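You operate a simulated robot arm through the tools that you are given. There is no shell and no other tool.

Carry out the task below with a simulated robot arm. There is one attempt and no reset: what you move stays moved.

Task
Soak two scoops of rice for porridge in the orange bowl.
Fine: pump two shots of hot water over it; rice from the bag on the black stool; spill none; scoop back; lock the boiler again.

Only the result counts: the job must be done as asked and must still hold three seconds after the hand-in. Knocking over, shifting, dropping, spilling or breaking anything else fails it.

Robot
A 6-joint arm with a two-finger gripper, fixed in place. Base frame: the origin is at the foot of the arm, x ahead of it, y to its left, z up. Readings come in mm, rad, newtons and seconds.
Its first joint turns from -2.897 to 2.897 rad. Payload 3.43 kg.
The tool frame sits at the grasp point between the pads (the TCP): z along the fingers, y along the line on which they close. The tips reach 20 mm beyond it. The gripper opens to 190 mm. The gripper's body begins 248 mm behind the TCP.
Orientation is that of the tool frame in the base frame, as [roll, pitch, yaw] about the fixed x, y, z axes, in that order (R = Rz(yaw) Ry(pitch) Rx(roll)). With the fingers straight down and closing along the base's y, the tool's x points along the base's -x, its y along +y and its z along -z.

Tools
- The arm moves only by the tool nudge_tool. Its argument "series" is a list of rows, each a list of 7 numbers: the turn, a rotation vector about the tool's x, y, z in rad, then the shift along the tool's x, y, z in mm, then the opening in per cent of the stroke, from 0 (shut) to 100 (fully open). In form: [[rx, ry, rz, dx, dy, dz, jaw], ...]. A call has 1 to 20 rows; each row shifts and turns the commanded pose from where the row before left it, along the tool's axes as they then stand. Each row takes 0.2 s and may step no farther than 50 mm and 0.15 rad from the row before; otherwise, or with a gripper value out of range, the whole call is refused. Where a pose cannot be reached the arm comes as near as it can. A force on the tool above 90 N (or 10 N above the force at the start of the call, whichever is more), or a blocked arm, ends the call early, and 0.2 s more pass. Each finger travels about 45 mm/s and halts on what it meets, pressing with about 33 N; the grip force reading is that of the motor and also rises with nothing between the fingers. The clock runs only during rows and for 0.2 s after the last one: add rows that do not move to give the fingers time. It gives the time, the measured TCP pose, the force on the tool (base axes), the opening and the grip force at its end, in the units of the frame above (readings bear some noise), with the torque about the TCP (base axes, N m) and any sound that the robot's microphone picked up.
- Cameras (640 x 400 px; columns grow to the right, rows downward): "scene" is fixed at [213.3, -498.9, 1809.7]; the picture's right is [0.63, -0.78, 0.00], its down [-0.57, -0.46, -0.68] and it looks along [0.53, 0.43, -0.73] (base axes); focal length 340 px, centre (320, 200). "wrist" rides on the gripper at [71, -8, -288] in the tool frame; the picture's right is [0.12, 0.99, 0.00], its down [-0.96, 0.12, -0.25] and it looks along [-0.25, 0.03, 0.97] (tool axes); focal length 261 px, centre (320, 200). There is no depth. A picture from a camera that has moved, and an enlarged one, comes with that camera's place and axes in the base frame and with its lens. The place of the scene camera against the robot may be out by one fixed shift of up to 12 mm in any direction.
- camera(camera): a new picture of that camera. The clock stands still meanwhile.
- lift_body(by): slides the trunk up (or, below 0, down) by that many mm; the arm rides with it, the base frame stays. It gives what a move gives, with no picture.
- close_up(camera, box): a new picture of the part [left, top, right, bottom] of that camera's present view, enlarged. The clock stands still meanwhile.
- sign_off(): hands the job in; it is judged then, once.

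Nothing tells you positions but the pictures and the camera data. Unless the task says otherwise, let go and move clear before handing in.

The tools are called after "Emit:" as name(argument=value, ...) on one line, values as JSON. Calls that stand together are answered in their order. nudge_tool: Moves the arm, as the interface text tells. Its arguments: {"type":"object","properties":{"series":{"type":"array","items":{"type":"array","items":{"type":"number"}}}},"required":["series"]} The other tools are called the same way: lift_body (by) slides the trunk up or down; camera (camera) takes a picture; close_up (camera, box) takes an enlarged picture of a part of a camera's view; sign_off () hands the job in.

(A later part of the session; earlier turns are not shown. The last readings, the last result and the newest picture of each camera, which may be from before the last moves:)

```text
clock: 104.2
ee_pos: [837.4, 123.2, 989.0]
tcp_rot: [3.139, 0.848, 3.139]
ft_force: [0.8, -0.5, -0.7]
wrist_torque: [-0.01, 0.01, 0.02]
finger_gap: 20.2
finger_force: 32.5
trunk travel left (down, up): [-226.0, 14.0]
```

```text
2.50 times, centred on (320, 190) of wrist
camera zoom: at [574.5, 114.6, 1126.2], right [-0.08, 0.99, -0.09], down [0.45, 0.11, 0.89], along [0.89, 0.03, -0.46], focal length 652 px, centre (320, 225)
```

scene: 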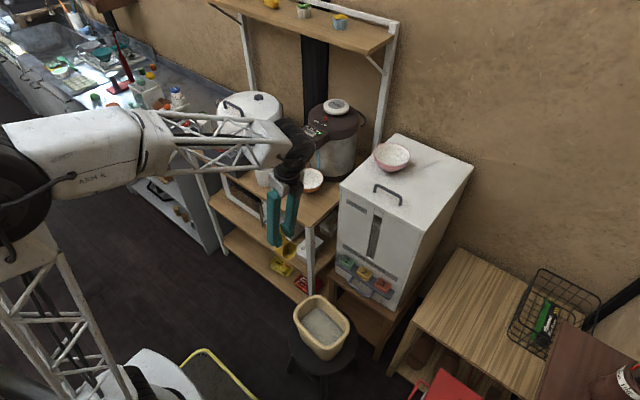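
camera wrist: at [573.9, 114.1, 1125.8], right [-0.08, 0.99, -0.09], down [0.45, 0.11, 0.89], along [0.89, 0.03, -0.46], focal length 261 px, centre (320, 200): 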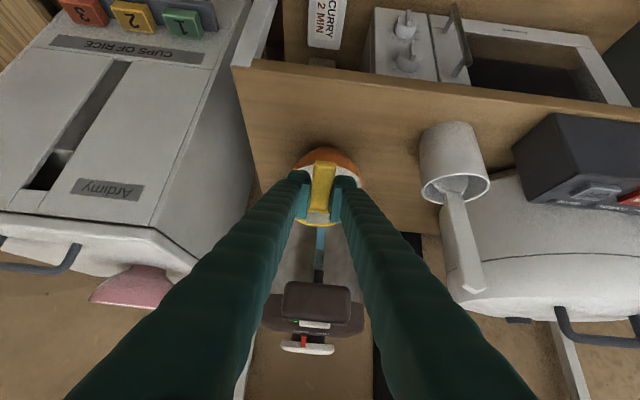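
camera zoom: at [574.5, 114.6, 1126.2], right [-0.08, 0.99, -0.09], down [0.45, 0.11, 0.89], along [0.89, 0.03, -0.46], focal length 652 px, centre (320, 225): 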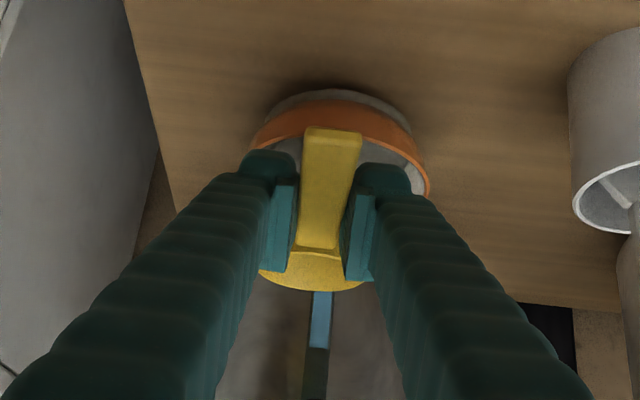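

Cup is empty, no grains on the shelf, and the rice is in the bowl. Returning toward the bag.

Emit:
nudge_tool(series=[[0, 0, 0, 13, -21, -22.8, 4], [0, 0, 0, 13, -21, -22.8, 4], [0, 0, 0, 13, -21, -22.8, 4], [0.1031, 0, 0.0908, 0, 0, 0, 4], [0.1031, 0, 0.0908, 0, 0, 0, 4], [0.1031, 0, 0.0908, 0, 0, 0, 4], [0.1031, 0, 0.0908, 0, 0, 0, 4], [0.1031, 0, 0.0908, 0, 0, 0, 4], [0.1031, 0, 0.0908, 0, 0, 0, 4], [0.1031, 0, 0.0908, 0, 0, 0, 4], [0.1031, 0, 0.0908, 0, 0, 0, 4], [0.1031, 0, 0.0908, 0, 0, 0, 4], [0.1031, 0, 0.0908, 0, 0, 0, 4], [0.1031, 0, 0.0908, 0, 0, 0, 4], [0.1031, 0, 0.0908, 0, 0, 0, 4], [0, 0, 0, 0, 0, 0, 4]])

Emit:
camera(camera="scene")

```text
clock: 107.6
ee_pos: [759.2, 59.8, 1003.8]
tcp_rot: [-3.14, 0.848, 1.493]
ft_force: [0.3, 0.2, -0.4]
wrist_torque: [0.0, 0.0, -0.02]
finger_gap: 20.2
finger_force: 32.9
trunk travel left (down, up): [-226.0, 14.0]
```

```text
taken
```

scene: 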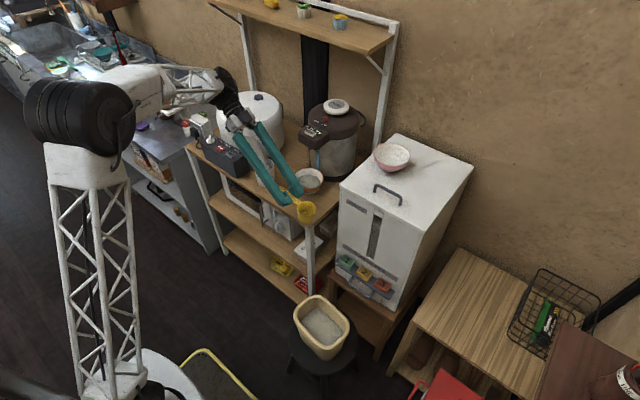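

Moving over the bag and pitching the cup for the second scoop.

Emit:
nudge_tool(series=[[0, 0, 0, -4.5, -16.5, 34.9, 4], [0, 0, 0, -4.5, -16.5, 34.9, 4], [0, 0, 0, -4.5, -16.5, 34.9, 4], [0, 0, 0, -4.5, -16.5, 34.9, 4], [0, 0, 0, -4.5, -16.5, 34.9, 4], [0, 0, 0, -4.5, -16.5, 34.9, 4], [0, 0, 0, -4.5, -16.5, 34.9, 4], [0, 0.1487, 0, 0, 0, 0, 4], [0, 0.1487, 0, 0, 0, 0, 4], [0, 0.1487, 0, 0, 0, 0, 4], [0, 0.1487, 0, 0, 0, 0, 4], [0, 0.1487, 0, 0, 0, 0, 4], [0, 0.1487, 0, 0, 0, 0, 4], [0, 0.1487, 0, 0, 0, 0, 4], [0, 0, 0, 0, 0, 0, 4]])

Emit:
close_up(camera="scene", box=[250, 240, 390, 390])

Emit:
close_up(camera="wrist", box=[240, 130, 400, 290])

```text
clock: 110.8
ee_pos: [627.0, -134.0, 867.9]
tcp_rot: [3.14, -0.197, 1.493]
ft_force: [-0.4, 0.9, -0.6]
wrist_torque: [0.04, -0.04, -0.02]
finger_gap: 20.2
finger_force: 33.1
trunk travel left (down, up): [-226.0, 14.0]
```

```text
2.67 times, centred on (320, 315) of scene
camera zoom: at [213.3, -498.9, 1809.7], right [0.63, -0.78, 0.0], down [-0.57, -0.46, -0.68], along [0.53, 0.43, -0.73], focal length 907 px, centre (320, -107)
```

zoom: 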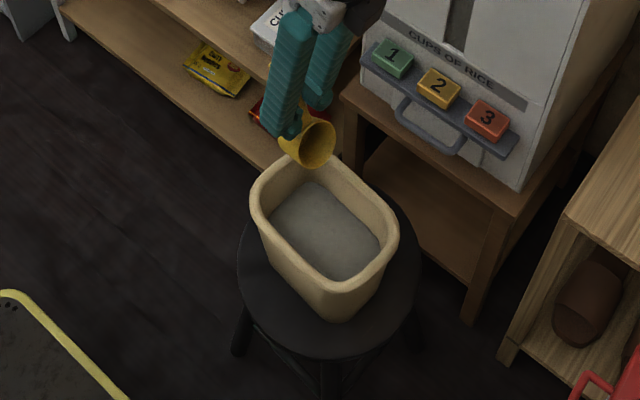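

```text
2.50 times, centred on (320, 210) of wrist
camera zoom: at [621.0, -120.2, 1162.4], right [1.0, 0.04, 0.02], down [0.04, -1.0, 0.06], along [0.03, -0.06, -1.0], focal length 652 px, centre (320, 175)
```

zoom: 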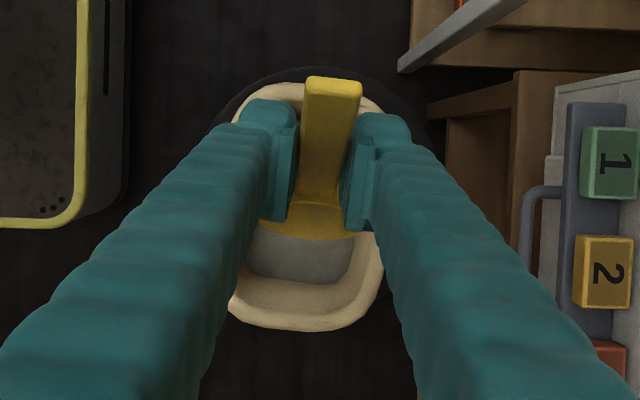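

Same alignment as before, and the rice level is slightly lower. Descending into the rice.

Emit:
nudge_tool(series=[[0, 0, 0, -7.3, 0, 36.6, 4], [0, 0, 0, -7.3, 0, 36.6, 4], [0, 0, 0, -7.3, 0, 36.6, 4], [0, 0, 0, -7.3, 0, 36.6, 4], [0, 0, 0, -5.8, 0, 29.2, 4], [0, 0, 0, -3.9, 0, 19.6, 4], [0, 0, 0, -3.9, 0, 19.6, 4], [0, 0, 0, -3.9, 0, 18.6, 4], [0, 0, 0, 0, 0, 0, 4]])

```text
clock: 112.8
ee_pos: [628.3, -136.3, 628.0]
tcp_rot: [-3.141, -0.194, 1.493]
ft_force: [-1.2, -0.4, 0.0]
wrist_torque: [-0.02, 0.0, 0.02]
finger_gap: 20.1
finger_force: 33.4
trunk travel left (down, up): [-226.0, 14.0]
```

Now the sweep, same as the first time.

Emit:
nudge_tool(series=[[0, -0.061, 0, -5.6, 0, 7.1, 4], [0, -0.061, 0, -5.6, 0, 7.1, 4], [0, -0.061, 0, -3.8, 0, 4.8, 4], [0, -0.061, 0, -3.8, 0, 4.8, 4], [0, -0.061, 0, -2.6, 0, 3.6, 4], [0, -0.061, 0, -2.6, 0, 3.6, 4], [0, -0.061, 0, -1.5, 0, 3.6, 4], [0, -0.061, 0, -1.5, 0, 3.6, 4], [0, 0, 0, 1.8, 0, 5.7, 4], [0, 0, 0, 0, 0, 0, 4]])

Emit:
close_up(camera="scene", box=[270, 270, 380, 370])

```text
clock: 115.0
ee_pos: [625.8, -162.2, 583.2]
tcp_rot: [-3.14, 0.297, 1.492]
ft_force: [0.4, 0.2, -1.9]
wrist_torque: [0.0, 0.0, -0.01]
finger_gap: 21.0
finger_force: 32.8
trunk travel left (down, up): [-226.0, 14.0]
```

```text
4.00 times, centred on (325, 320) of scene
camera zoom: at [213.3, -498.9, 1809.7], right [0.63, -0.78, 0.0], down [-0.57, -0.46, -0.68], along [0.53, 0.43, -0.73], focal length 1361 px, centre (300, -280)
```

zoom: 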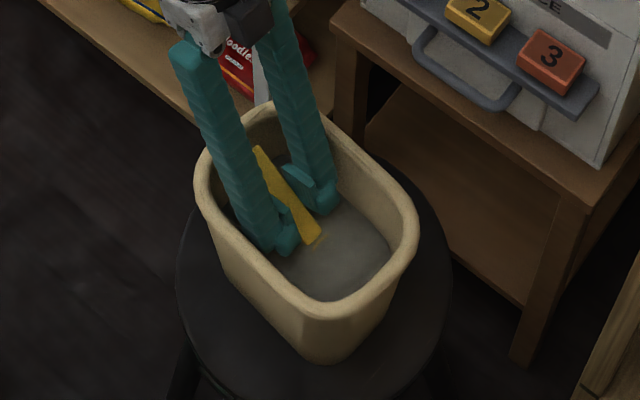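

Fully submerged again. Rising and levelling on the same path.

Emit:
nudge_tool(series=[[0, 0, 0, -3.3, 0, -11, 4], [0, 0, 0, -3.3, 0, -11, 4], [0, -0.0486, 0, 1.1, 0, -6.2, 4], [0, -0.0486, 0, 0.8, 0, -6.3, 4], [0, -0.07, 0, 1.0, 0, -6.3, 4], [0, -0.07, 0, 0.6, 0, -6.4, 4], [0, -0.0785, 0, 0, 0, -6.5, 4], [0, -0.0785, 0, -0.5, 0, -6.5, 4], [0, -0.0785, 0, -2.2, 0, -5.8, 4], [0, -0.0785, 0, -2.7, 0, -5.6, 4], [0, 0, 0, -12, 0, -10.6, 4], [0, 0, 0, -12, 0, -10.6, 4], [0, 0, 0, -12, 0, -10.6, 4], [0, 0, 0, 0, 0, 0, 4]])

Emit:
close_up(camera="scene", box=[295, 295, 355, 355])

Emit:
close_up(camera="wrist", box=[280, 150, 360, 250])

```text
clock: 118.0
ee_pos: [628.8, -137.1, 699.2]
tcp_rot: [3.14, 0.846, 1.492]
ft_force: [-0.2, 0.4, -0.7]
wrist_torque: [0.03, -0.02, 0.01]
finger_gap: 20.8
finger_force: 32.7
trunk travel left (down, up): [-226.0, 14.0]
```

```text
6.67 times, centred on (325, 325) of scene
camera zoom: at [213.3, -498.9, 1809.7], right [0.63, -0.78, 0.0], down [-0.57, -0.46, -0.68], along [0.53, 0.43, -0.73], focal length 2268 px, centre (287, -633)
```

zoom: 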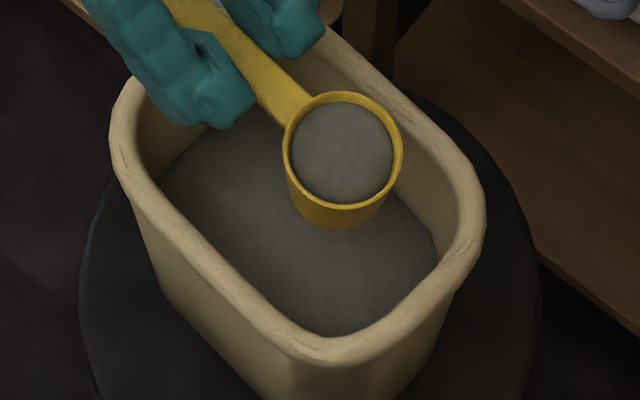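

```text
4.00 times, centred on (320, 200) of wrist
camera zoom: at [640.9, 124.4, 837.2], right [1.0, 0.0, -0.09], down [0.08, -0.46, 0.88], along [-0.04, -0.89, -0.46], focal length 1043 px, centre (320, 200)
```

zoom: 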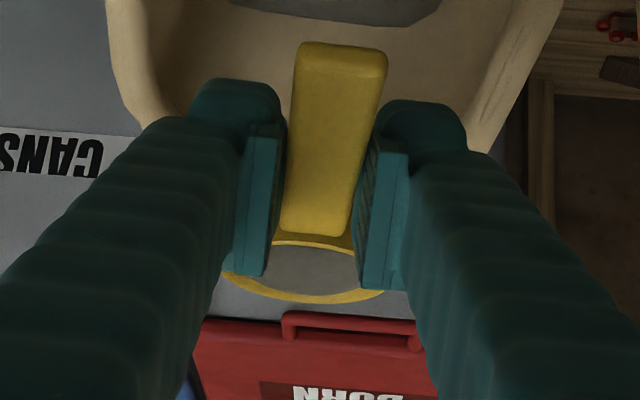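

The second scoop is full and level. Lifting and carrying it along the same route.

Emit:
nudge_tool(series=[[0, 0, 0, -12, 0, -10.6, 4], [0, 0, 0, -22.5, 0, -19.8, 4], [0, 0, 0, -22.5, 0, -19.8, 4], [0, 0, 0, -22.5, 0, -19.8, 4], [0, 0, 0, -22.5, 0, -19.8, 4], [0, 0, 0, -22.5, 0, -19.8, 4], [0, 0, 0, -22.5, 0, -19.8, 4], [0, 0, 0, -22.5, 0, -19.8, 4], [0, 0, 0, -22.5, 0, -19.8, 4], [0, 0, 0, -22.5, 0, -19.8, 4], [0, 0, 0, -12, 0, -10.6, 4], [0, 0, 0, 0, 0, 0, 4]])

Emit:
nudge_tool(series=[[0, 0, 0, 7.6, 6.4, -8.6, 4], [0, 0, 0, 15.2, 12.8, -17.3, 4], [0, 0, 0, 15.2, 12.8, -17.3, 4], [0, 0, 0, 15.2, 12.8, -17.3, 4], [0, 0, 0, 15.2, 12.8, -17.3, 4], [0, 0, 0, 15.2, 12.8, -17.3, 4], [0, 0, 0, 15.2, 12.8, -17.3, 4], [0, 0, 0, 15.2, 12.8, -17.3, 4], [0, 0, 0, 15.2, 12.8, -17.3, 4], [0, 0, 0, 7.6, 6.4, -8.6, 4], [0, 0, 0, 0, 0, 0, 4]])

Emit:
nudge_tool(series=[[-0.1031, 0, -0.0908, 0, 0, 0, 4], [-0.1031, 0, -0.0908, 0, 0, 0, 4], [-0.1031, 0, -0.0908, 0, 0, 0, 4], [-0.1031, 0, -0.0908, 0, 0, 0, 4], [-0.1031, 0, -0.0908, 0, 0, 0, 4], [-0.1031, 0, -0.0908, 0, 0, 0, 4], [-0.1031, 0, -0.0908, 0, 0, 0, 4], [-0.1031, 0, -0.0908, 0, 0, 0, 4], [-0.1031, 0, -0.0908, 0, 0, 0, 4], [-0.1031, 0, -0.0908, 0, 0, 0, 4], [-0.1031, 0, -0.0908, 0, 0, 0, 4], [-0.1031, 0, -0.0908, 0, 0, 0, 4], [0, 0, 0, 0, 0, 0, 4]])

Emit:
close_up(camera="scene", box=[240, 100, 380, 240])

```text
clock: 120.6
ee_pos: [627.4, -139.2, 1000.5]
tcp_rot: [-3.141, 0.846, 1.493]
ft_force: [0.2, -0.6, -2.0]
wrist_torque: [0.09, 0.05, 0.01]
finger_gap: 20.6
finger_force: 33.0
trunk travel left (down, up): [-226.0, 14.0]
```

```text
clock: 123.0
ee_pos: [757.9, 56.8, 1003.1]
tcp_rot: [3.14, 0.847, 1.494]
ft_force: [-0.1, 0.0, -1.0]
wrist_torque: [0.06, -0.02, 0.01]
finger_gap: 20.8
finger_force: 33.4
trunk travel left (down, up): [-226.0, 14.0]
```

```text
clock: 125.8
ee_pos: [758.7, 58.8, 1002.4]
tcp_rot: [3.135, 0.851, 3.138]
ft_force: [-0.9, -0.3, -1.4]
wrist_torque: [-0.01, 0.03, -0.03]
finger_gap: 20.8
finger_force: 32.9
trunk travel left (down, up): [-226.0, 14.0]
```

```text
2.86 times, centred on (310, 170) of scene
camera zoom: at [213.3, -498.9, 1809.7], right [0.63, -0.78, 0.0], down [-0.57, -0.46, -0.68], along [0.53, 0.43, -0.73], focal length 972 px, centre (349, 286)
```

zoom: 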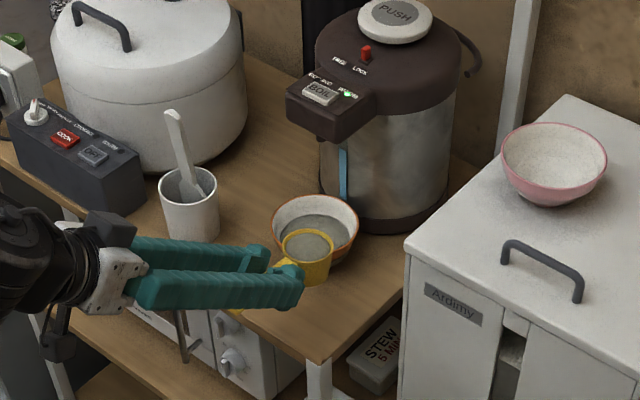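

Second load is level and steady. Bringing it over the bowl and pouring with the same roll.

Emit:
nudge_tool(series=[[0, 0, 0, -8, 12, 13, 4], [0, 0, 0, -12, 18.5, 19.5, 4], [0, 0, 0, -12, 18.5, 19.5, 4], [0, 0, 0, -9.9, 15.2, 15.9, 4], [0, 0, 0, 0, 0, 0, 4]])

Emit:
close_up(camera="scene", box=[260, 120, 360, 220])

```text
clock: 127.0
ee_pos: [837.8, 122.2, 986.4]
tcp_rot: [3.138, 0.85, 3.138]
ft_force: [0.8, 0.5, -0.6]
wrist_torque: [0.0, 0.07, -0.02]
finger_gap: 20.7
finger_force: 32.8
trunk travel left (down, up): [-226.0, 14.0]
```

```text
4.00 times, centred on (310, 170) of scene
camera zoom: at [213.3, -498.9, 1809.7], right [0.63, -0.78, 0.0], down [-0.57, -0.46, -0.68], along [0.53, 0.43, -0.73], focal length 1361 px, centre (360, 320)
```

zoom: 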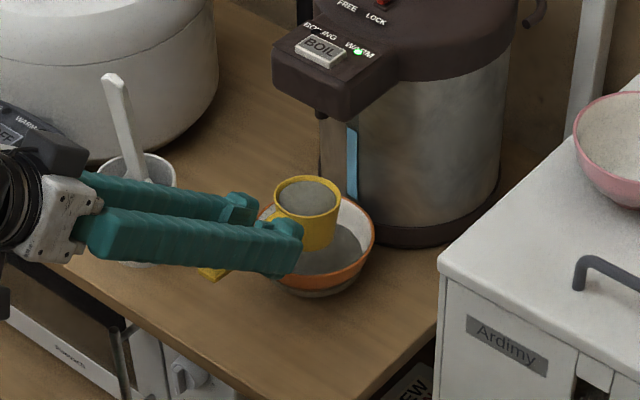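

Emit:
nudge_tool(series=[[0, -0.0184, -0.1378, 0.8, -6.0, 0.8, 4], [0.0038, -0.018, -0.1378, 0.78, -5.8, 0.77, 4], [0.0063, -0.0173, -0.1378, 0.74, -5.65, 0.73, 4], [0.0086, -0.0163, -0.1378, 0.7, -5.5, 0.69, 4], [0.0108, -0.0149, -0.1378, 0.62, -5.38, 0.62, 4], [0.0125, -0.0135, -0.1378, 0.54, -5.27, 0.55, 4], [0.0143, -0.0116, -0.1378, 0.44, -5.15, 0.46, 4], [0.0158, -0.0095, -0.1378, 0.34, -5.07, 0.38, 4], [0.0169, -0.0072, -0.1378, 0.21, -5.0, 0.27, 4], [0.0178, -0.0048, -0.1378, 0.07, -4.93, 0.17, 4], [0.0183, -0.0022, -0.1378, -0.07, -4.88, 0.06, 4], [0.0184, 0.0003, -0.1378, -0.22, -4.87, -0.04, 4], [0.0182, 0.0029, -0.1378, -0.37, -4.88, -0.15, 4], [0.0176, 0.0054, -0.1378, -0.52, -4.9, -0.25, 4], [0.0168, 0.0075, -0.1378, -0.65, -4.94, -0.34, 4], [0.0156, 0.0098, -0.1378, -0.78, -4.99, -0.44, 4], [0.0141, 0.0118, -0.1378, -0.9, -5.06, -0.53, 4], [0.0123, 0.0137, -0.1378, -1.0, -5.17, -0.6, 4], [0, 0, 0, 0, 0, 0, 4], [0, 0, 0, 0, 0, 0, 4]])

Emit:
close_up(camera="scene", box=[260, 120, 360, 220])

Emit:
close_up(camera="wrist", box=[240, 110, 400, 270])

```text
clock: 131.2
ee_pos: [869.1, 93.2, 1034.2]
tcp_rot: [-2.16, -0.816, -1.116]
ft_force: [-0.5, 0.2, 0.3]
wrist_torque: [0.0, -0.02, -0.01]
finger_gap: 20.2
finger_force: 32.6
trunk travel left (down, up): [-226.0, 14.0]
```

```text
4.00 times, centred on (310, 170) of scene
camera zoom: at [213.3, -498.9, 1809.7], right [0.63, -0.78, 0.0], down [-0.57, -0.46, -0.68], along [0.53, 0.43, -0.73], focal length 1361 px, centre (360, 320)
```

zoom: 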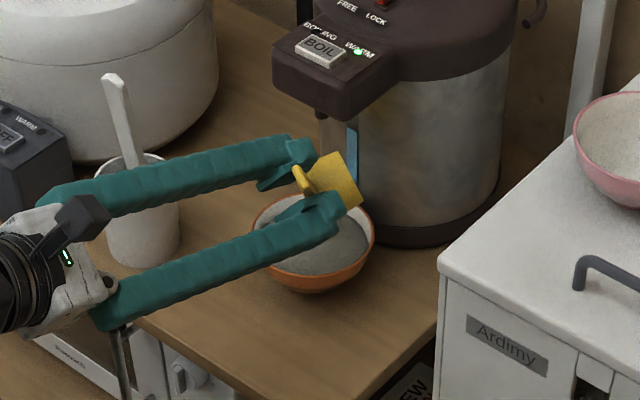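

```text
2.50 times, centred on (320, 190) of wrist
camera zoom: at [626.6, 57.1, 1200.6], right [-0.2, -0.86, -0.48], down [-0.55, 0.5, -0.67], along [0.81, 0.13, -0.56], focal length 652 px, centre (320, 225)
```

zoom: 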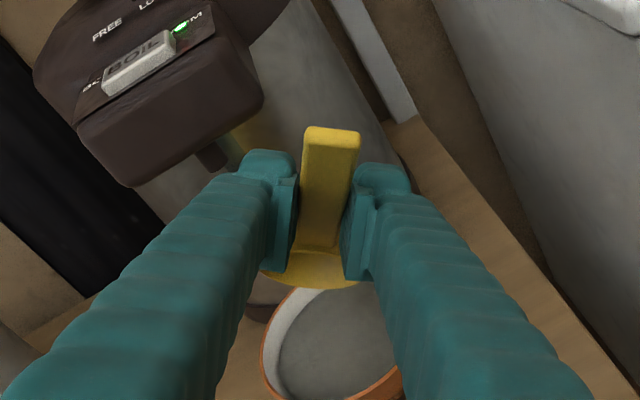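

The second scoop is in and the bowl's rice level has risen. Unrolling the same way.

Emit:
nudge_tool(series=[[-0.0123, -0.0137, 0.1378, 0, 0, 0, 4], [-0.0141, -0.0118, 0.1378, 1.0, 5.17, 0.6, 4], [-0.0156, -0.0098, 0.1378, 0.9, 5.06, 0.53, 4], [-0.0168, -0.0075, 0.1378, 0.78, 4.99, 0.44, 4], [-0.0176, -0.0054, 0.1378, 0.65, 4.94, 0.34, 4], [-0.0182, -0.0029, 0.1378, 0.52, 4.9, 0.25, 4], [-0.0184, -0.0003, 0.1378, 0.37, 4.88, 0.15, 4], [-0.0183, 0.0022, 0.1378, 0.22, 4.87, 0.04, 4], [-0.0178, 0.0048, 0.1378, 0.07, 4.88, -0.06, 4], [-0.0169, 0.0072, 0.1378, -0.07, 4.93, -0.17, 4], [-0.0158, 0.0095, 0.1378, -0.21, 5.0, -0.27, 4], [-0.0143, 0.0116, 0.1378, -0.34, 5.07, -0.38, 4], [-0.0125, 0.0135, 0.1378, -0.44, 5.15, -0.46, 4], [-0.0108, 0.0149, 0.1378, -0.54, 5.27, -0.55, 4], [-0.0086, 0.0163, 0.1378, -0.62, 5.38, -0.62, 4], [-0.0063, 0.0173, 0.1378, -0.7, 5.5, -0.69, 4], [-0.0038, 0.018, 0.1378, -0.74, 5.65, -0.73, 4], [0, 0.0184, 0.1378, -0.78, 5.8, -0.77, 4], [0, 0, 0, -0.8, 6.0, -0.8, 4], [0, 0, 0, 0, 0, 0, 4]])

Emit:
close_up(camera="scene", box=[250, 110, 370, 230])

```text
clock: 135.4
ee_pos: [838.7, 121.7, 988.2]
tcp_rot: [3.136, 0.849, 3.137]
ft_force: [-0.9, 0.1, -0.9]
wrist_torque: [0.01, -0.02, -0.01]
finger_gap: 20.1
finger_force: 33.0
trunk travel left (down, up): [-226.0, 14.0]
```

```text
3.33 times, centred on (310, 170) of scene
camera zoom: at [213.3, -498.9, 1809.7], right [0.63, -0.78, 0.0], down [-0.57, -0.46, -0.68], along [0.53, 0.43, -0.73], focal length 1134 px, centre (353, 300)
```

zoom: 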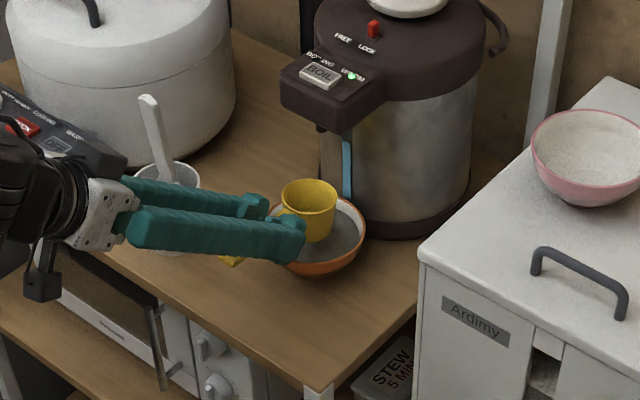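

Both scoops are in, with nothing spilled. Now returning the scoop to its place: retreating, rising, and crossing in front of the cabinet.

Emit:
nudge_tool(series=[[0, 0, 0, 13, -21, -22.8, 4], [0, 0, 0, 13, -21, -22.8, 4], [0, 0, 0, 13, -21, -22.8, 4], [0, 0, 0, -23.2, -19.7, -27.1, 4], [0, 0, 0, -23.2, -19.7, -27.1, 4], [0, 0, 0, -23.2, -19.7, -27.1, 4], [0, 0, 0, 0, -44.2, 0, 4], [0, 0, 0, 0, -44.2, 0, 4], [0, 0, 0, 0, -44.2, 0, 4], [0, 0, 0, 0, -44.2, 0, 4], [0, 0, 0, 0, -44.2, 0, 4], [0, 0, 0, 0, -44.2, 0, 4], [0, 0, 0, 0, -44.2, 0, 4], [0, 0, 0, 0, -44.2, 0, 4], [0, 0, 0, 0, -44.2, 0, 4], [0, 0, 0, 0, -44.2, 0, 4], [0, 0, 0, 0, -44.2, 0, 4], [0, 0, 0, 0, -44.2, 0, 4], [0, 0, 0, 0, 0, 0, 4]])

Emit:
nudge_tool(series=[[0.008, -0.117, 0.006, 0, 0, 0, 4], [0.008, -0.117, 0.006, 0, 0, 0, 4], [0.008, -0.117, 0.003, 0, 0, 0, 4], [0, 0, 0, 0, 0, 0, 4]])

Emit:
camera(camera="scene")

```text
clock: 139.4
ee_pos: [743.6, -530.3, 1108.1]
tcp_rot: [3.137, 0.848, 3.137]
ft_force: [-0.2, -0.1, 0.0]
wrist_torque: [0.0, -0.02, 0.03]
finger_gap: 20.1
finger_force: 32.7
trunk travel left (down, up): [-226.0, 14.0]
```

```text
clock: 140.4
ee_pos: [745.2, -530.1, 1107.8]
tcp_rot: [3.135, 1.201, 3.107]
ft_force: [0.5, -0.2, -0.5]
wrist_torque: [0.0, -0.01, 0.0]
finger_gap: 20.3
finger_force: 32.6
trunk travel left (down, up): [-226.0, 14.0]
```

```text
taken
```

scene: 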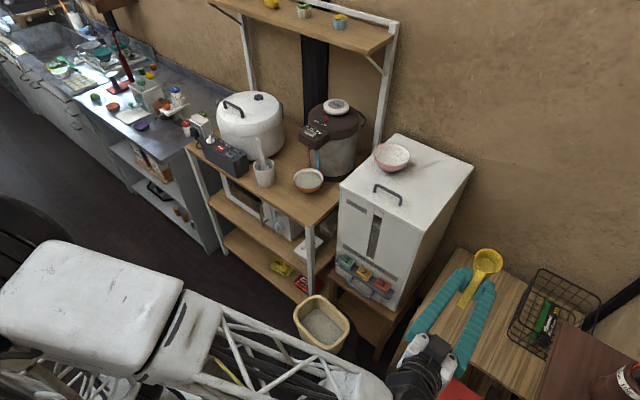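

Now extending out over the side table along the earlier lift-off path.

Emit:
nudge_tool(series=[[0.0157, 0, -0.0036, 22.4, 1.0, 39.4, 4], [0, 0, 0, 22.4, 1.0, 39.4, 4], [0, 0, 0, 22.4, 1.0, 39.4, 4], [0, 0, 0, 22.4, 1.0, 39.4, 4], [0, 0, 0, 22.4, 1.0, 39.4, 4], [0, 0, 0, 22.4, 1.0, 39.4, 4], [0, 0, 0, 0, 0, 0, 4]])

```text
clock: 142.0
ee_pos: [918.2, -533.9, 896.5]
tcp_rot: [-3.126, 1.2, 3.114]
ft_force: [0.6, -0.3, -0.2]
wrist_torque: [-0.02, -0.02, 0.03]
finger_gap: 20.0
finger_force: 32.5
trunk travel left (down, up): [-226.0, 14.0]
```

Orientation matches the pick-up pose. Lowering to 30 mm above the release height.

Emit:
nudge_tool(series=[[0, 0, 0, 36.7, 1, 14.1, 4], [0, 0, 0, 36.7, 1, 14.1, 4], [0, 0, 0, 36.7, 1, 14.1, 4], [0, 0, 0, 36.7, 1, 14.1, 4], [0, 0, 0, 36.6, 1, 14.1, 4], [0, 0, 0, 0, 0, 0, 4]])

Emit:
close_up(camera="scene", box=[400, 260, 500, 360])

Emit:
close_up(camera="wrist", box=[250, 120, 390, 250])

```text
clock: 143.4
ee_pos: [916.1, -527.1, 701.9]
tcp_rot: [-3.126, 1.199, 3.116]
ft_force: [0.2, 0.8, 0.8]
wrist_torque: [0.01, 0.01, -0.01]
finger_gap: 20.5
finger_force: 32.8
trunk travel left (down, up): [-226.0, 14.0]
```

```text
4.00 times, centred on (450, 310) of scene
camera zoom: at [213.3, -498.9, 1809.7], right [0.63, -0.78, 0.0], down [-0.57, -0.46, -0.68], along [0.53, 0.43, -0.73], focal length 1361 px, centre (-200, -240)
```

zoom: 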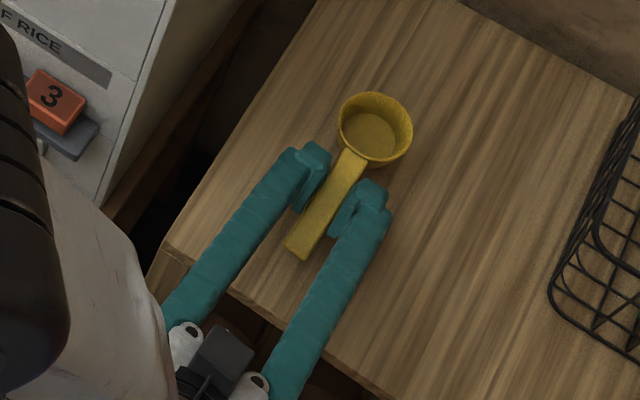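

```text
3.08 times, centred on (320, 185) of wrist
camera zoom: at [621.8, -522.9, 740.5], right [0.0, 0.99, -0.12], down [0.12, 0.12, 0.99], along [0.99, -0.01, -0.12], focal length 802 px, centre (320, 246)
```

zoom: 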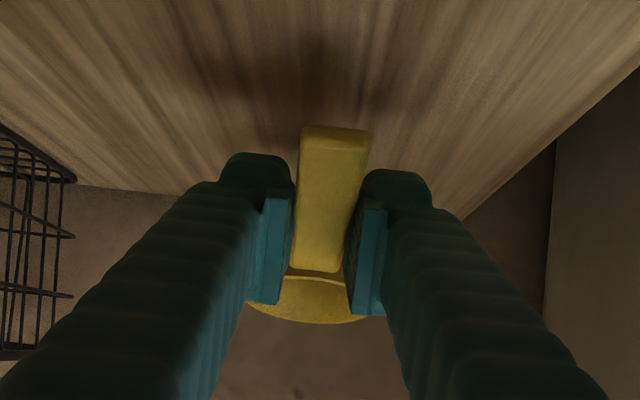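

Lowering the last part gently.

Emit:
nudge_tool(series=[[0, 0, 0, 14.2, -1.4, 6.3, 4], [0, 0, 0, 13, -1.4, 5.8, 4], [0, 0, 0, 0, 0, 0, 4]])

```text
clock: 144.2
ee_pos: [916.8, -531.9, 670.9]
tcp_rot: [-3.125, 1.202, 3.115]
ft_force: [-0.5, 0.5, -0.3]
wrist_torque: [-0.01, 0.01, -0.04]
finger_gap: 20.1
finger_force: 32.8
trunk travel left (down, up): [-226.0, 14.0]
```

Emit:
nudge_tool(series=[[0, 0, 0, 1.9, 0, 0.7, 4], [0, 0, 0, 0, 0, 0, 4]])

```text
clock: 144.8
ee_pos: [917.7, -532.7, 669.7]
tcp_rot: [-3.124, 1.203, 3.118]
ft_force: [0.1, -0.4, 10.4]
wrist_torque: [-0.02, -0.66, -0.01]
finger_gap: 20.4
finger_force: 32.9
trunk travel left (down, up): [-226.0, 14.0]
```

The scoop's cup is touching the table. Releasing by opening the jaws evenly.

Emit:
nudge_tool(series=[[0, 0, 0, 0, 0, 0, 14], [0, 0, 0, 0, 0, 0, 22], [0, 0, 0, 0, 0, 0, 30], [0, 0, 0, 0, 0, 0, 34], [0, 0, 0, 0, 0, 0, 34]])

Emit:
close_up(camera="wrist", box=[250, 120, 390, 250])

Emit:
close_up(camera="scene", box=[400, 260, 500, 360])

```text
clock: 146.0
ee_pos: [917.1, -531.7, 668.6]
tcp_rot: [-3.126, 1.2, 3.115]
ft_force: [0.1, 0.2, -1.1]
wrist_torque: [0.0, -0.04, 0.01]
finger_gap: 64.6
finger_force: 0.0
trunk travel left (down, up): [-226.0, 14.0]
```

```text
3.08 times, centred on (320, 185) of wrist
camera zoom: at [623.8, -527.0, 707.9], right [0.0, 0.99, -0.12], down [0.12, 0.12, 0.99], along [0.99, -0.01, -0.12], focal length 802 px, centre (320, 246)
```

zoom: 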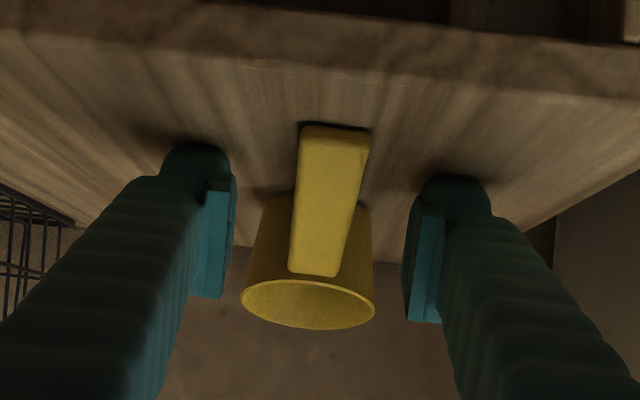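

```text
4.00 times, centred on (450, 310) of scene
camera zoom: at [213.3, -498.9, 1809.7], right [0.63, -0.78, 0.0], down [-0.57, -0.46, -0.68], along [0.53, 0.43, -0.73], focal length 1361 px, centre (-200, -240)
```

zoom: 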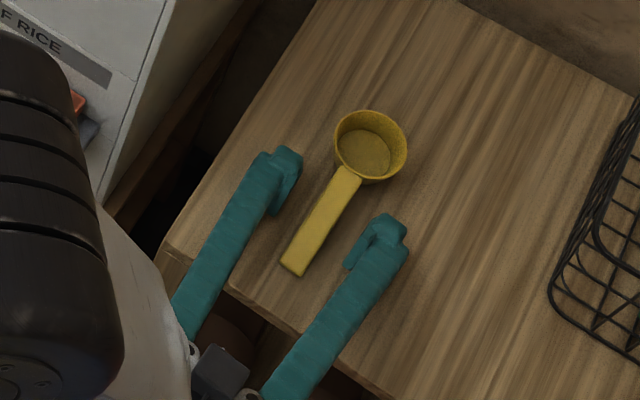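

The scoop is back in its place within a few mm. Withdrawing straight back, then up.

Emit:
nudge_tool(series=[[0, 0, 0, -2, 0, -12, 34], [0, 0, 0, -2, 0, -25, 34], [0, 0, 0, -2, 0, -35, 34], [0, 0, 0, 0, 0, -40, 34], [0, 0, 0, -10, 0, -40, 34], [0, 0, 0, -40, 0, -20, 34], [0, 0, 0, -45, 0, -15, 34], [0, 0, 0, -45, 0, -15, 34], [0, 0, 0, -45, 0, -15, 34], [0, 0, 0, -45, 0, -15, 34], [0, 0, 0, 0, 0, 0, 34]])

Emit:
camera(camera="wrist")

Emit:
camera(camera="scene")

```text
clock: 148.4
ee_pos: [786.2, -524.2, 973.7]
tcp_rot: [-3.125, 1.2, 3.116]
ft_force: [0.2, 1.2, -0.8]
wrist_torque: [0.04, 0.01, -0.01]
finger_gap: 64.5
finger_force: 0.1
trunk travel left (down, up): [-226.0, 14.0]
```

```text
taken
camera wrist: at [492.8, -519.1, 1011.8], right [0.0, 0.99, -0.12], down [0.12, 0.12, 0.99], along [0.99, -0.01, -0.12], focal length 261 px, centre (320, 200)
```

wrist: 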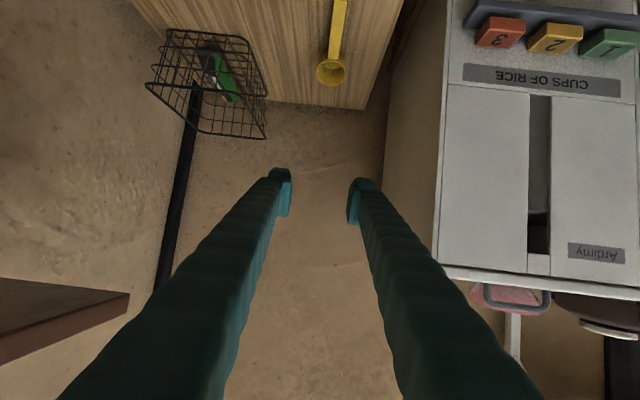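

```text
taken
```

scene: 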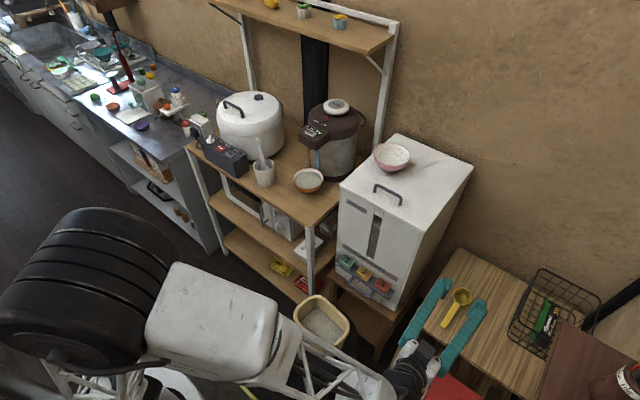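

Now the boiler. I'll rise, swing back in front of it, and inspect the lock slider up close.

Emit:
nudge_tool(series=[[0, 0.125, 0, 0, 0, 0, 34], [0, 0.125, 0, 0, 0, 0, 34], [0, 0.125, 0, 0, 0, 0, 34], [-0.016, 0.125, -0.019, 0, 0, 0, 34], [0, 0, 0, -23.7, 0, -35.9, 34], [0, 0, 0, -23.7, 0, -35.9, 34], [0, 0, 0, -23.7, 0, -35.9, 34], [0, 0, 0, -23.7, 0, -35.9, 34], [0, 0, 0, -23.7, 0, -35.9, 34], [0, 0, 0, -23.7, 0, -35.9, 34], [0, 0, 0, 0, 0, 0, 34]])

Emit:
nudge_tool(series=[[0, 0, 0, 0, 43.3, 0, 60], [0, 0, 0, 0, 43.3, 0, 80], [0, 0, 0, 0, 43.3, 0, 100], [0, 0, 0, 0, 43.3, 0, 100], [0, 0, 0, 0, 43.3, 0, 100], [0, 0, 0, 0, 43.3, 0, 100], [0, 0, 0, 0, 43.3, 0, 100], [0, 0, 0, 0, 43.3, 0, 100], [0, 0, 0, 0, 43.3, 0, 100], [0, 0, 0, 0, 43.3, 0, 100], [0, 0, 0, 0, 43.3, 0, 100], [0, 0, 0, 0, 43.3, 0, 100], [0, 0, 0, 0, 43.3, 0, 100], [0, 0, 0, 0, 43.3, 0, 100], [0, 0, 0, 0, 43.3, 0, 100], [0, 0, 0, 0, 0, 0, 100]])

Emit:
camera(camera="wrist")

```text
clock: 150.8
ee_pos: [756.9, -522.9, 1230.3]
tcp_rot: [-3.132, 0.7, 3.132]
ft_force: [-0.7, 0.0, 0.2]
wrist_torque: [-0.02, 0.05, 0.01]
finger_gap: 64.6
finger_force: 0.0
trunk travel left (down, up): [-226.0, 14.0]
```

```text
clock: 154.2
ee_pos: [767.8, 127.5, 1224.1]
tcp_rot: [-3.131, 0.7, 3.128]
ft_force: [0.4, 1.2, 0.2]
wrist_torque: [0.03, 0.04, -0.01]
finger_gap: 189.9
finger_force: 0.0
trunk travel left (down, up): [-226.0, 14.0]
```

```text
taken
camera wrist: at [528.9, 125.2, 1398.8], right [-0.07, 0.99, -0.08], down [0.58, 0.11, 0.81], along [0.81, 0.01, -0.58], focal length 261 px, centre (320, 200)
```

wrist: 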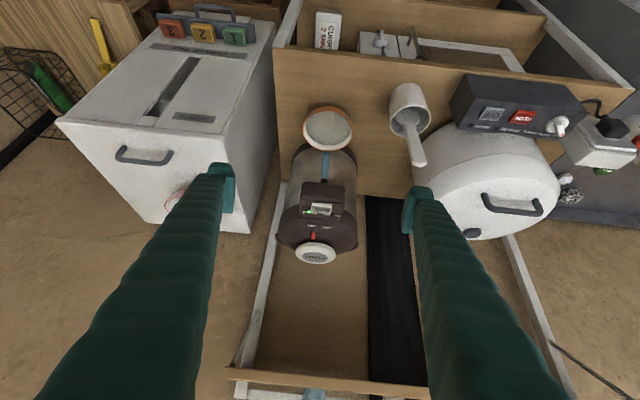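

Emit:
close_up(camera="wrist", box=[270, 170, 370, 270])

Emit:
close_up(camera="scene", box=[290, 90, 370, 150])

Emit:
close_up(camera="scene", box=[270, 140, 350, 210])

```text
4.00 times, centred on (320, 220) of wrist
camera zoom: at [528.9, 125.2, 1398.8], right [-0.07, 0.99, -0.08], down [0.58, 0.11, 0.81], along [0.81, 0.01, -0.58], focal length 1043 px, centre (320, 120)
```

zoom: 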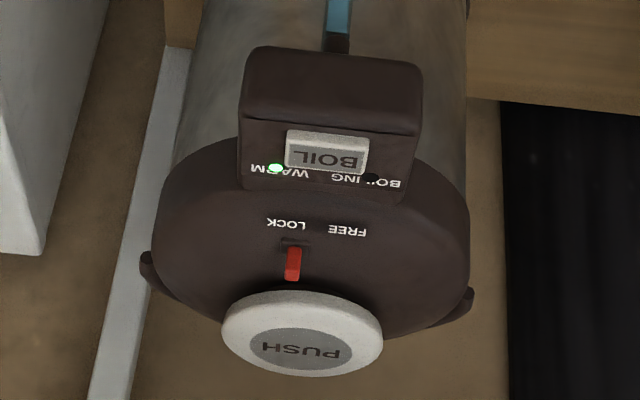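

```text
6.67 times, centred on (330, 120) of scene
camera zoom: at [213.3, -498.9, 1809.7], right [0.63, -0.78, 0.0], down [-0.57, -0.46, -0.68], along [0.53, 0.43, -0.73], focal length 2268 px, centre (253, 733)
```

zoom: 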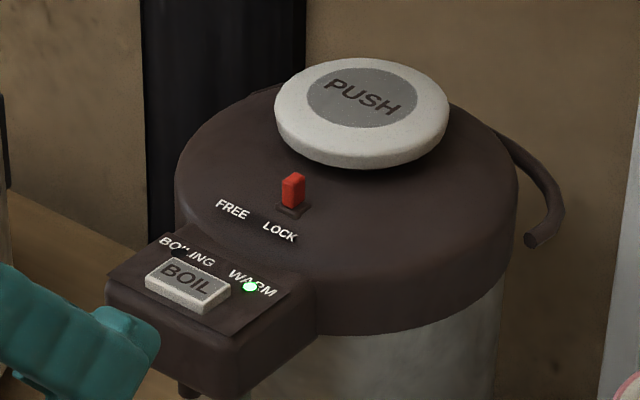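

```text
5.71 times, centred on (310, 175) of scene
camera zoom: at [213.3, -498.9, 1809.7], right [0.63, -0.78, 0.0], down [-0.57, -0.46, -0.68], along [0.53, 0.43, -0.73], focal length 1944 px, centre (377, 343)
```

zoom: 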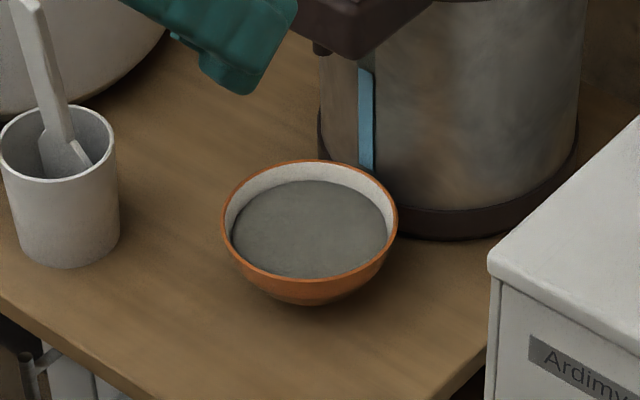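

The rice in the bowl looks good. I'll move closer to see the slider's slot and travel.

Emit:
nudge_tool(series=[[0, 0, 0, -25, 0, 25, 100], [0, 0, 0, -30, 0, 30, 100], [0, 0, 0, -30, 0, 30, 100], [0, 0, 0, -30, 0, 30, 100], [0, 0, 0, 0, 0, 0, 100]])

Emit:
close_up(camera="wrist", box=[270, 170, 370, 270])

Emit:
camera(camera="wrist")

```text
clock: 155.4
ee_pos: [930.8, 122.9, 1209.3]
tcp_rot: [-3.13, 0.7, 3.131]
ft_force: [-0.2, -0.2, -0.5]
wrist_torque: [-0.03, -0.02, -0.03]
finger_gap: 190.0
finger_force: 0.1
trunk travel left (down, up): [-226.0, 14.0]
```

```text
4.00 times, centred on (320, 220) of wrist
camera zoom: at [691.4, 120.8, 1383.9], right [-0.07, 0.99, -0.08], down [0.58, 0.11, 0.81], along [0.81, 0.01, -0.58], focal length 1043 px, centre (320, 120)
```

zoom: 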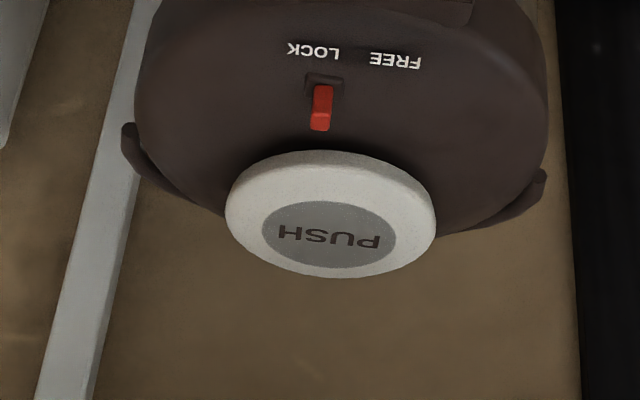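

```text
taken
camera wrist: at [691.4, 120.8, 1383.9], right [-0.07, 0.99, -0.08], down [0.58, 0.11, 0.81], along [0.81, 0.01, -0.58], focal length 261 px, centre (320, 200)
```

wrist: 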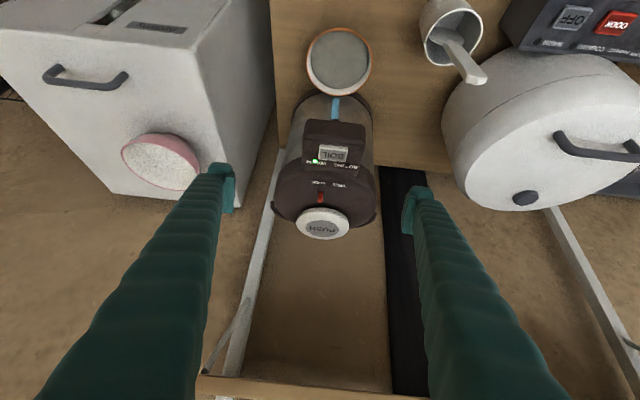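

The slider sits at y≈125 under LOCK; FREE is toward +y at about y≈144. I'll narrow the jaws to straddle the tab and use a steeper tool so the tips fit in front of the PUSH disc, checking reach first.

Emit:
nudge_tool(series=[[0, 0.1125, 0, 0, 0, 0, 70], [0, 0.1125, 0, 0, 0, 0, 45], [0, 0.1125, 0, 0, 0, 0, 25], [0, 0.1125, 0, 0, 0, 0, 16], [0, 0, 0, 0, 0, 0, 16]])

Emit:
nudge_tool(series=[[0, 0, 0, -28, 0, 7, 16], [0, 0, 0, -28, 0, 7, 16], [0, 0, 0, -25, 0, 7, 16], [0, 0, 0, 0, 0, 0, 16]])

Emit:
close_up(camera="wrist", box=[250, 130, 390, 270])

Emit:
close_up(camera="scene", box=[280, 70, 380, 170])

```text
clock: 156.6
ee_pos: [930.1, 124.7, 1210.6]
tcp_rot: [-3.133, 0.249, 3.126]
ft_force: [-0.3, 0.1, 0.2]
wrist_torque: [0.0, 0.09, 0.0]
finger_gap: 86.7
finger_force: 0.1
trunk travel left (down, up): [-226.0, 14.0]
```

```text
clock: 157.6
ee_pos: [1013.0, 124.1, 1209.0]
tcp_rot: [-3.132, 0.249, 3.124]
ft_force: [1.2, -0.9, 0.1]
wrist_torque: [-0.02, 0.05, 0.02]
finger_gap: 30.5
finger_force: 0.0
trunk travel left (down, up): [-226.0, 14.0]
```

```text
2.86 times, centred on (320, 200) of wrist
camera zoom: at [874.8, 119.3, 1471.7], right [-0.1, 0.99, -0.04], down [0.87, 0.1, 0.48], along [0.48, 0.01, -0.88], focal length 745 px, centre (320, 200)
```

zoom: 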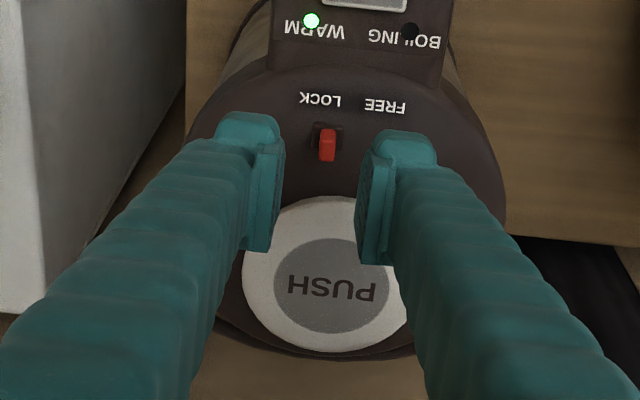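

```text
4.00 times, centred on (330, 120) of scene
camera zoom: at [213.3, -498.9, 1809.7], right [0.63, -0.78, 0.0], down [-0.57, -0.46, -0.68], along [0.53, 0.43, -0.73], focal length 1361 px, centre (280, 520)
```

zoom: 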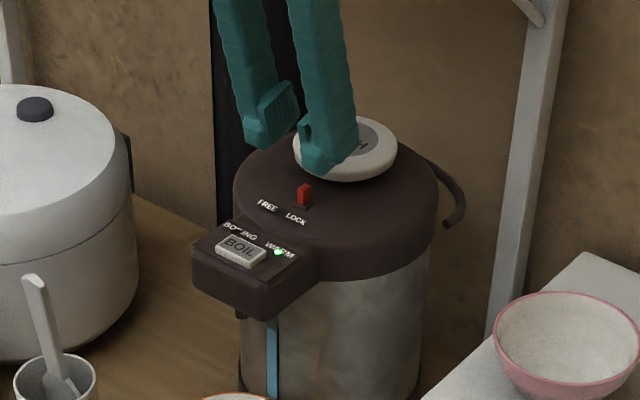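

The arm reaches this spot comfortably. Flattening the tool to near vertical and lowering the straddling fingertips around the tab.

Emit:
nudge_tool(series=[[0, 0.149, 0, 0, 1, 0, 14], [0, 0, 0, 0, 0, 20, 14], [0, 0, 0, 0, 0, 20, 14], [0, 0, 0, 0, 0, 0, 14]])

Emit:
close_up(camera="wrist", box=[250, 130, 390, 270])

Emit:
close_up(camera="scene", box=[290, 80, 370, 150])

```text
clock: 158.6
ee_pos: [1018.0, 122.3, 1168.8]
tcp_rot: [-3.132, 0.1, 3.122]
ft_force: [0.5, 0.6, 0.1]
wrist_torque: [0.02, -0.01, -0.01]
finger_gap: 26.2
finger_force: 0.1
trunk travel left (down, up): [-226.0, 14.0]
```

```text
2.86 times, centred on (320, 200) of wrist
camera zoom: at [919.5, 118.6, 1448.4], right [-0.1, 0.99, -0.02], down [0.93, 0.1, 0.34], along [0.34, 0.02, -0.94], focal length 745 px, centre (320, 200)
```

zoom: 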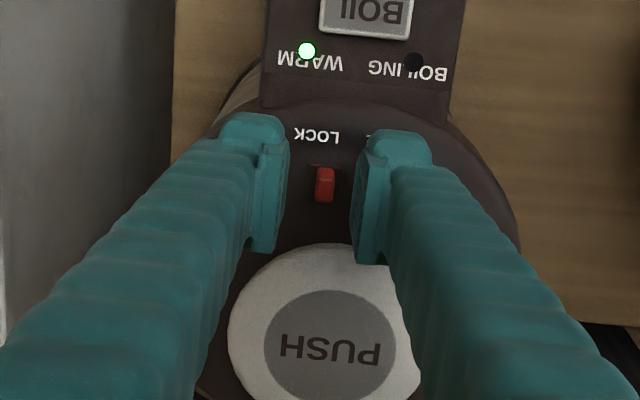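

```text
5.71 times, centred on (330, 115) of scene
camera zoom: at [213.3, -498.9, 1809.7], right [0.63, -0.78, 0.0], down [-0.57, -0.46, -0.68], along [0.53, 0.43, -0.73], focal length 1944 px, centre (263, 686)
```

zoom: 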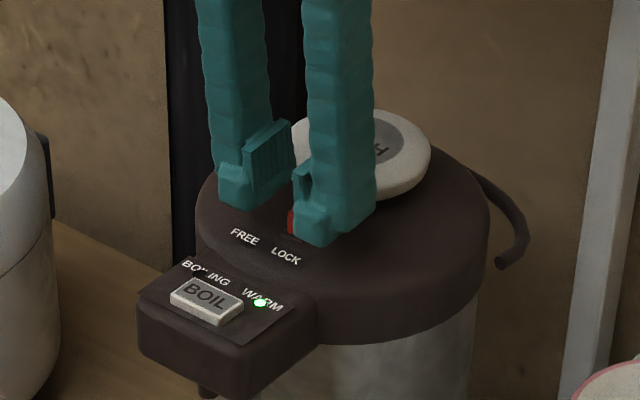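

The tab is between the tips. Lowering a bit more, checking for contact with the lid.

Emit:
nudge_tool(series=[[0, 0, 0, 2, 0, 7, 14], [0, 0, 0, 0, 0, 4, 14], [0, 0, 0, 0, 0, 0, 14]])

Emit:
nudge_tool(series=[[0, 0, 0, 0, 0, 3, 14], [0, 0, 0, 0, 0, 0, 14]])

Emit:
close_up(camera="scene", box=[290, 80, 370, 150])

```text
clock: 159.4
ee_pos: [1016.9, 123.0, 1157.7]
tcp_rot: [-3.133, 0.101, 3.125]
ft_force: [-0.1, 0.2, 0.3]
wrist_torque: [0.01, 0.04, -0.01]
finger_gap: 26.5
finger_force: 0.1
trunk travel left (down, up): [-226.0, 14.0]
```

```text
clock: 160.0
ee_pos: [1017.6, 123.7, 1156.6]
tcp_rot: [-3.135, 0.101, 3.124]
ft_force: [0.6, -0.3, -0.2]
wrist_torque: [0.0, 0.01, 0.01]
finger_gap: 26.5
finger_force: 0.0
trunk travel left (down, up): [-226.0, 14.0]
```

```text
5.71 times, centred on (330, 115) of scene
camera zoom: at [213.3, -498.9, 1809.7], right [0.63, -0.78, 0.0], down [-0.57, -0.46, -0.68], along [0.53, 0.43, -0.73], focal length 1944 px, centre (263, 686)
```

zoom: 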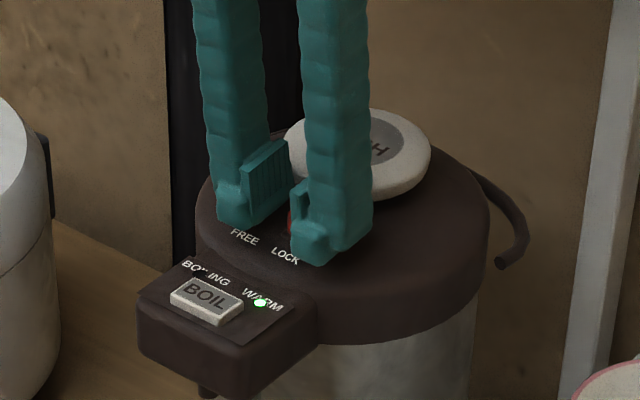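

Tips overlap the tab with no lid contact. Sliding toward FREE (+y) slowly.

Emit:
nudge_tool(series=[[0, 0, 0, 0, 5, 0, 14], [0, 0, 0, 0, 5, 0, 14], [0, 0, 0, 0, 4, 0, 14], [0, 0, 0, 0, 0, 0, 14]])

Emit:
close_up(camera="wrist", box=[250, 130, 390, 270])

```text
clock: 161.0
ee_pos: [1018.5, 137.8, 1154.9]
tcp_rot: [-3.132, 0.099, 3.124]
ft_force: [1.1, 0.4, 0.1]
wrist_torque: [0.01, 0.01, 0.0]
finger_gap: 26.3
finger_force: 0.1
trunk travel left (down, up): [-226.0, 14.0]
```

```text
2.86 times, centred on (320, 200) of wrist
camera zoom: at [918.9, 134.0, 1435.7], right [-0.1, 0.99, -0.02], down [0.93, 0.1, 0.34], along [0.34, 0.02, -0.94], focal length 745 px, centre (320, 200)
```

zoom: 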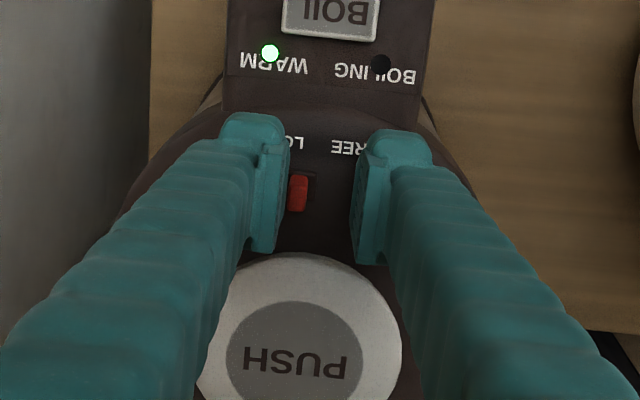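

Finger is just reaching the tab. Continuing in small steps.

Emit:
nudge_tool(series=[[0, 0, 0, 0, 4, 0, 14], [0, 0, 0, 0, 4, 0, 14], [0, 0, 0, 0, 0, 0, 14]])

Emit:
close_up(camera="wrist", box=[250, 130, 390, 270])

```text
clock: 161.8
ee_pos: [1018.0, 145.8, 1157.5]
tcp_rot: [-3.131, 0.102, 3.127]
ft_force: [0.5, -0.2, -0.5]
wrist_torque: [0.0, 0.0, 0.0]
finger_gap: 26.7
finger_force: 0.0
trunk travel left (down, up): [-226.0, 14.0]
```

```text
2.86 times, centred on (320, 200) of wrist
camera zoom: at [919.1, 141.5, 1435.3], right [-0.1, 0.99, -0.02], down [0.93, 0.1, 0.34], along [0.34, 0.02, -0.94], focal length 745 px, centre (320, 200)
```

zoom: 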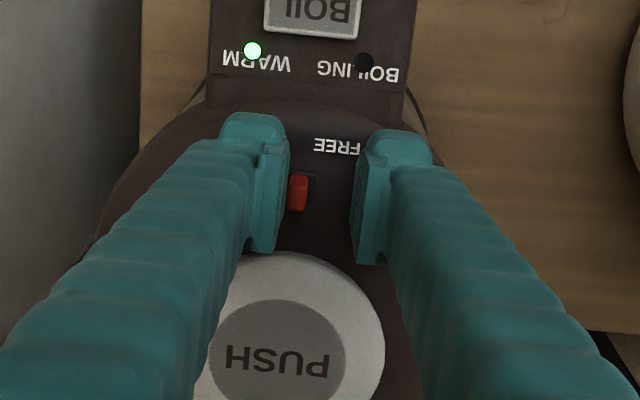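

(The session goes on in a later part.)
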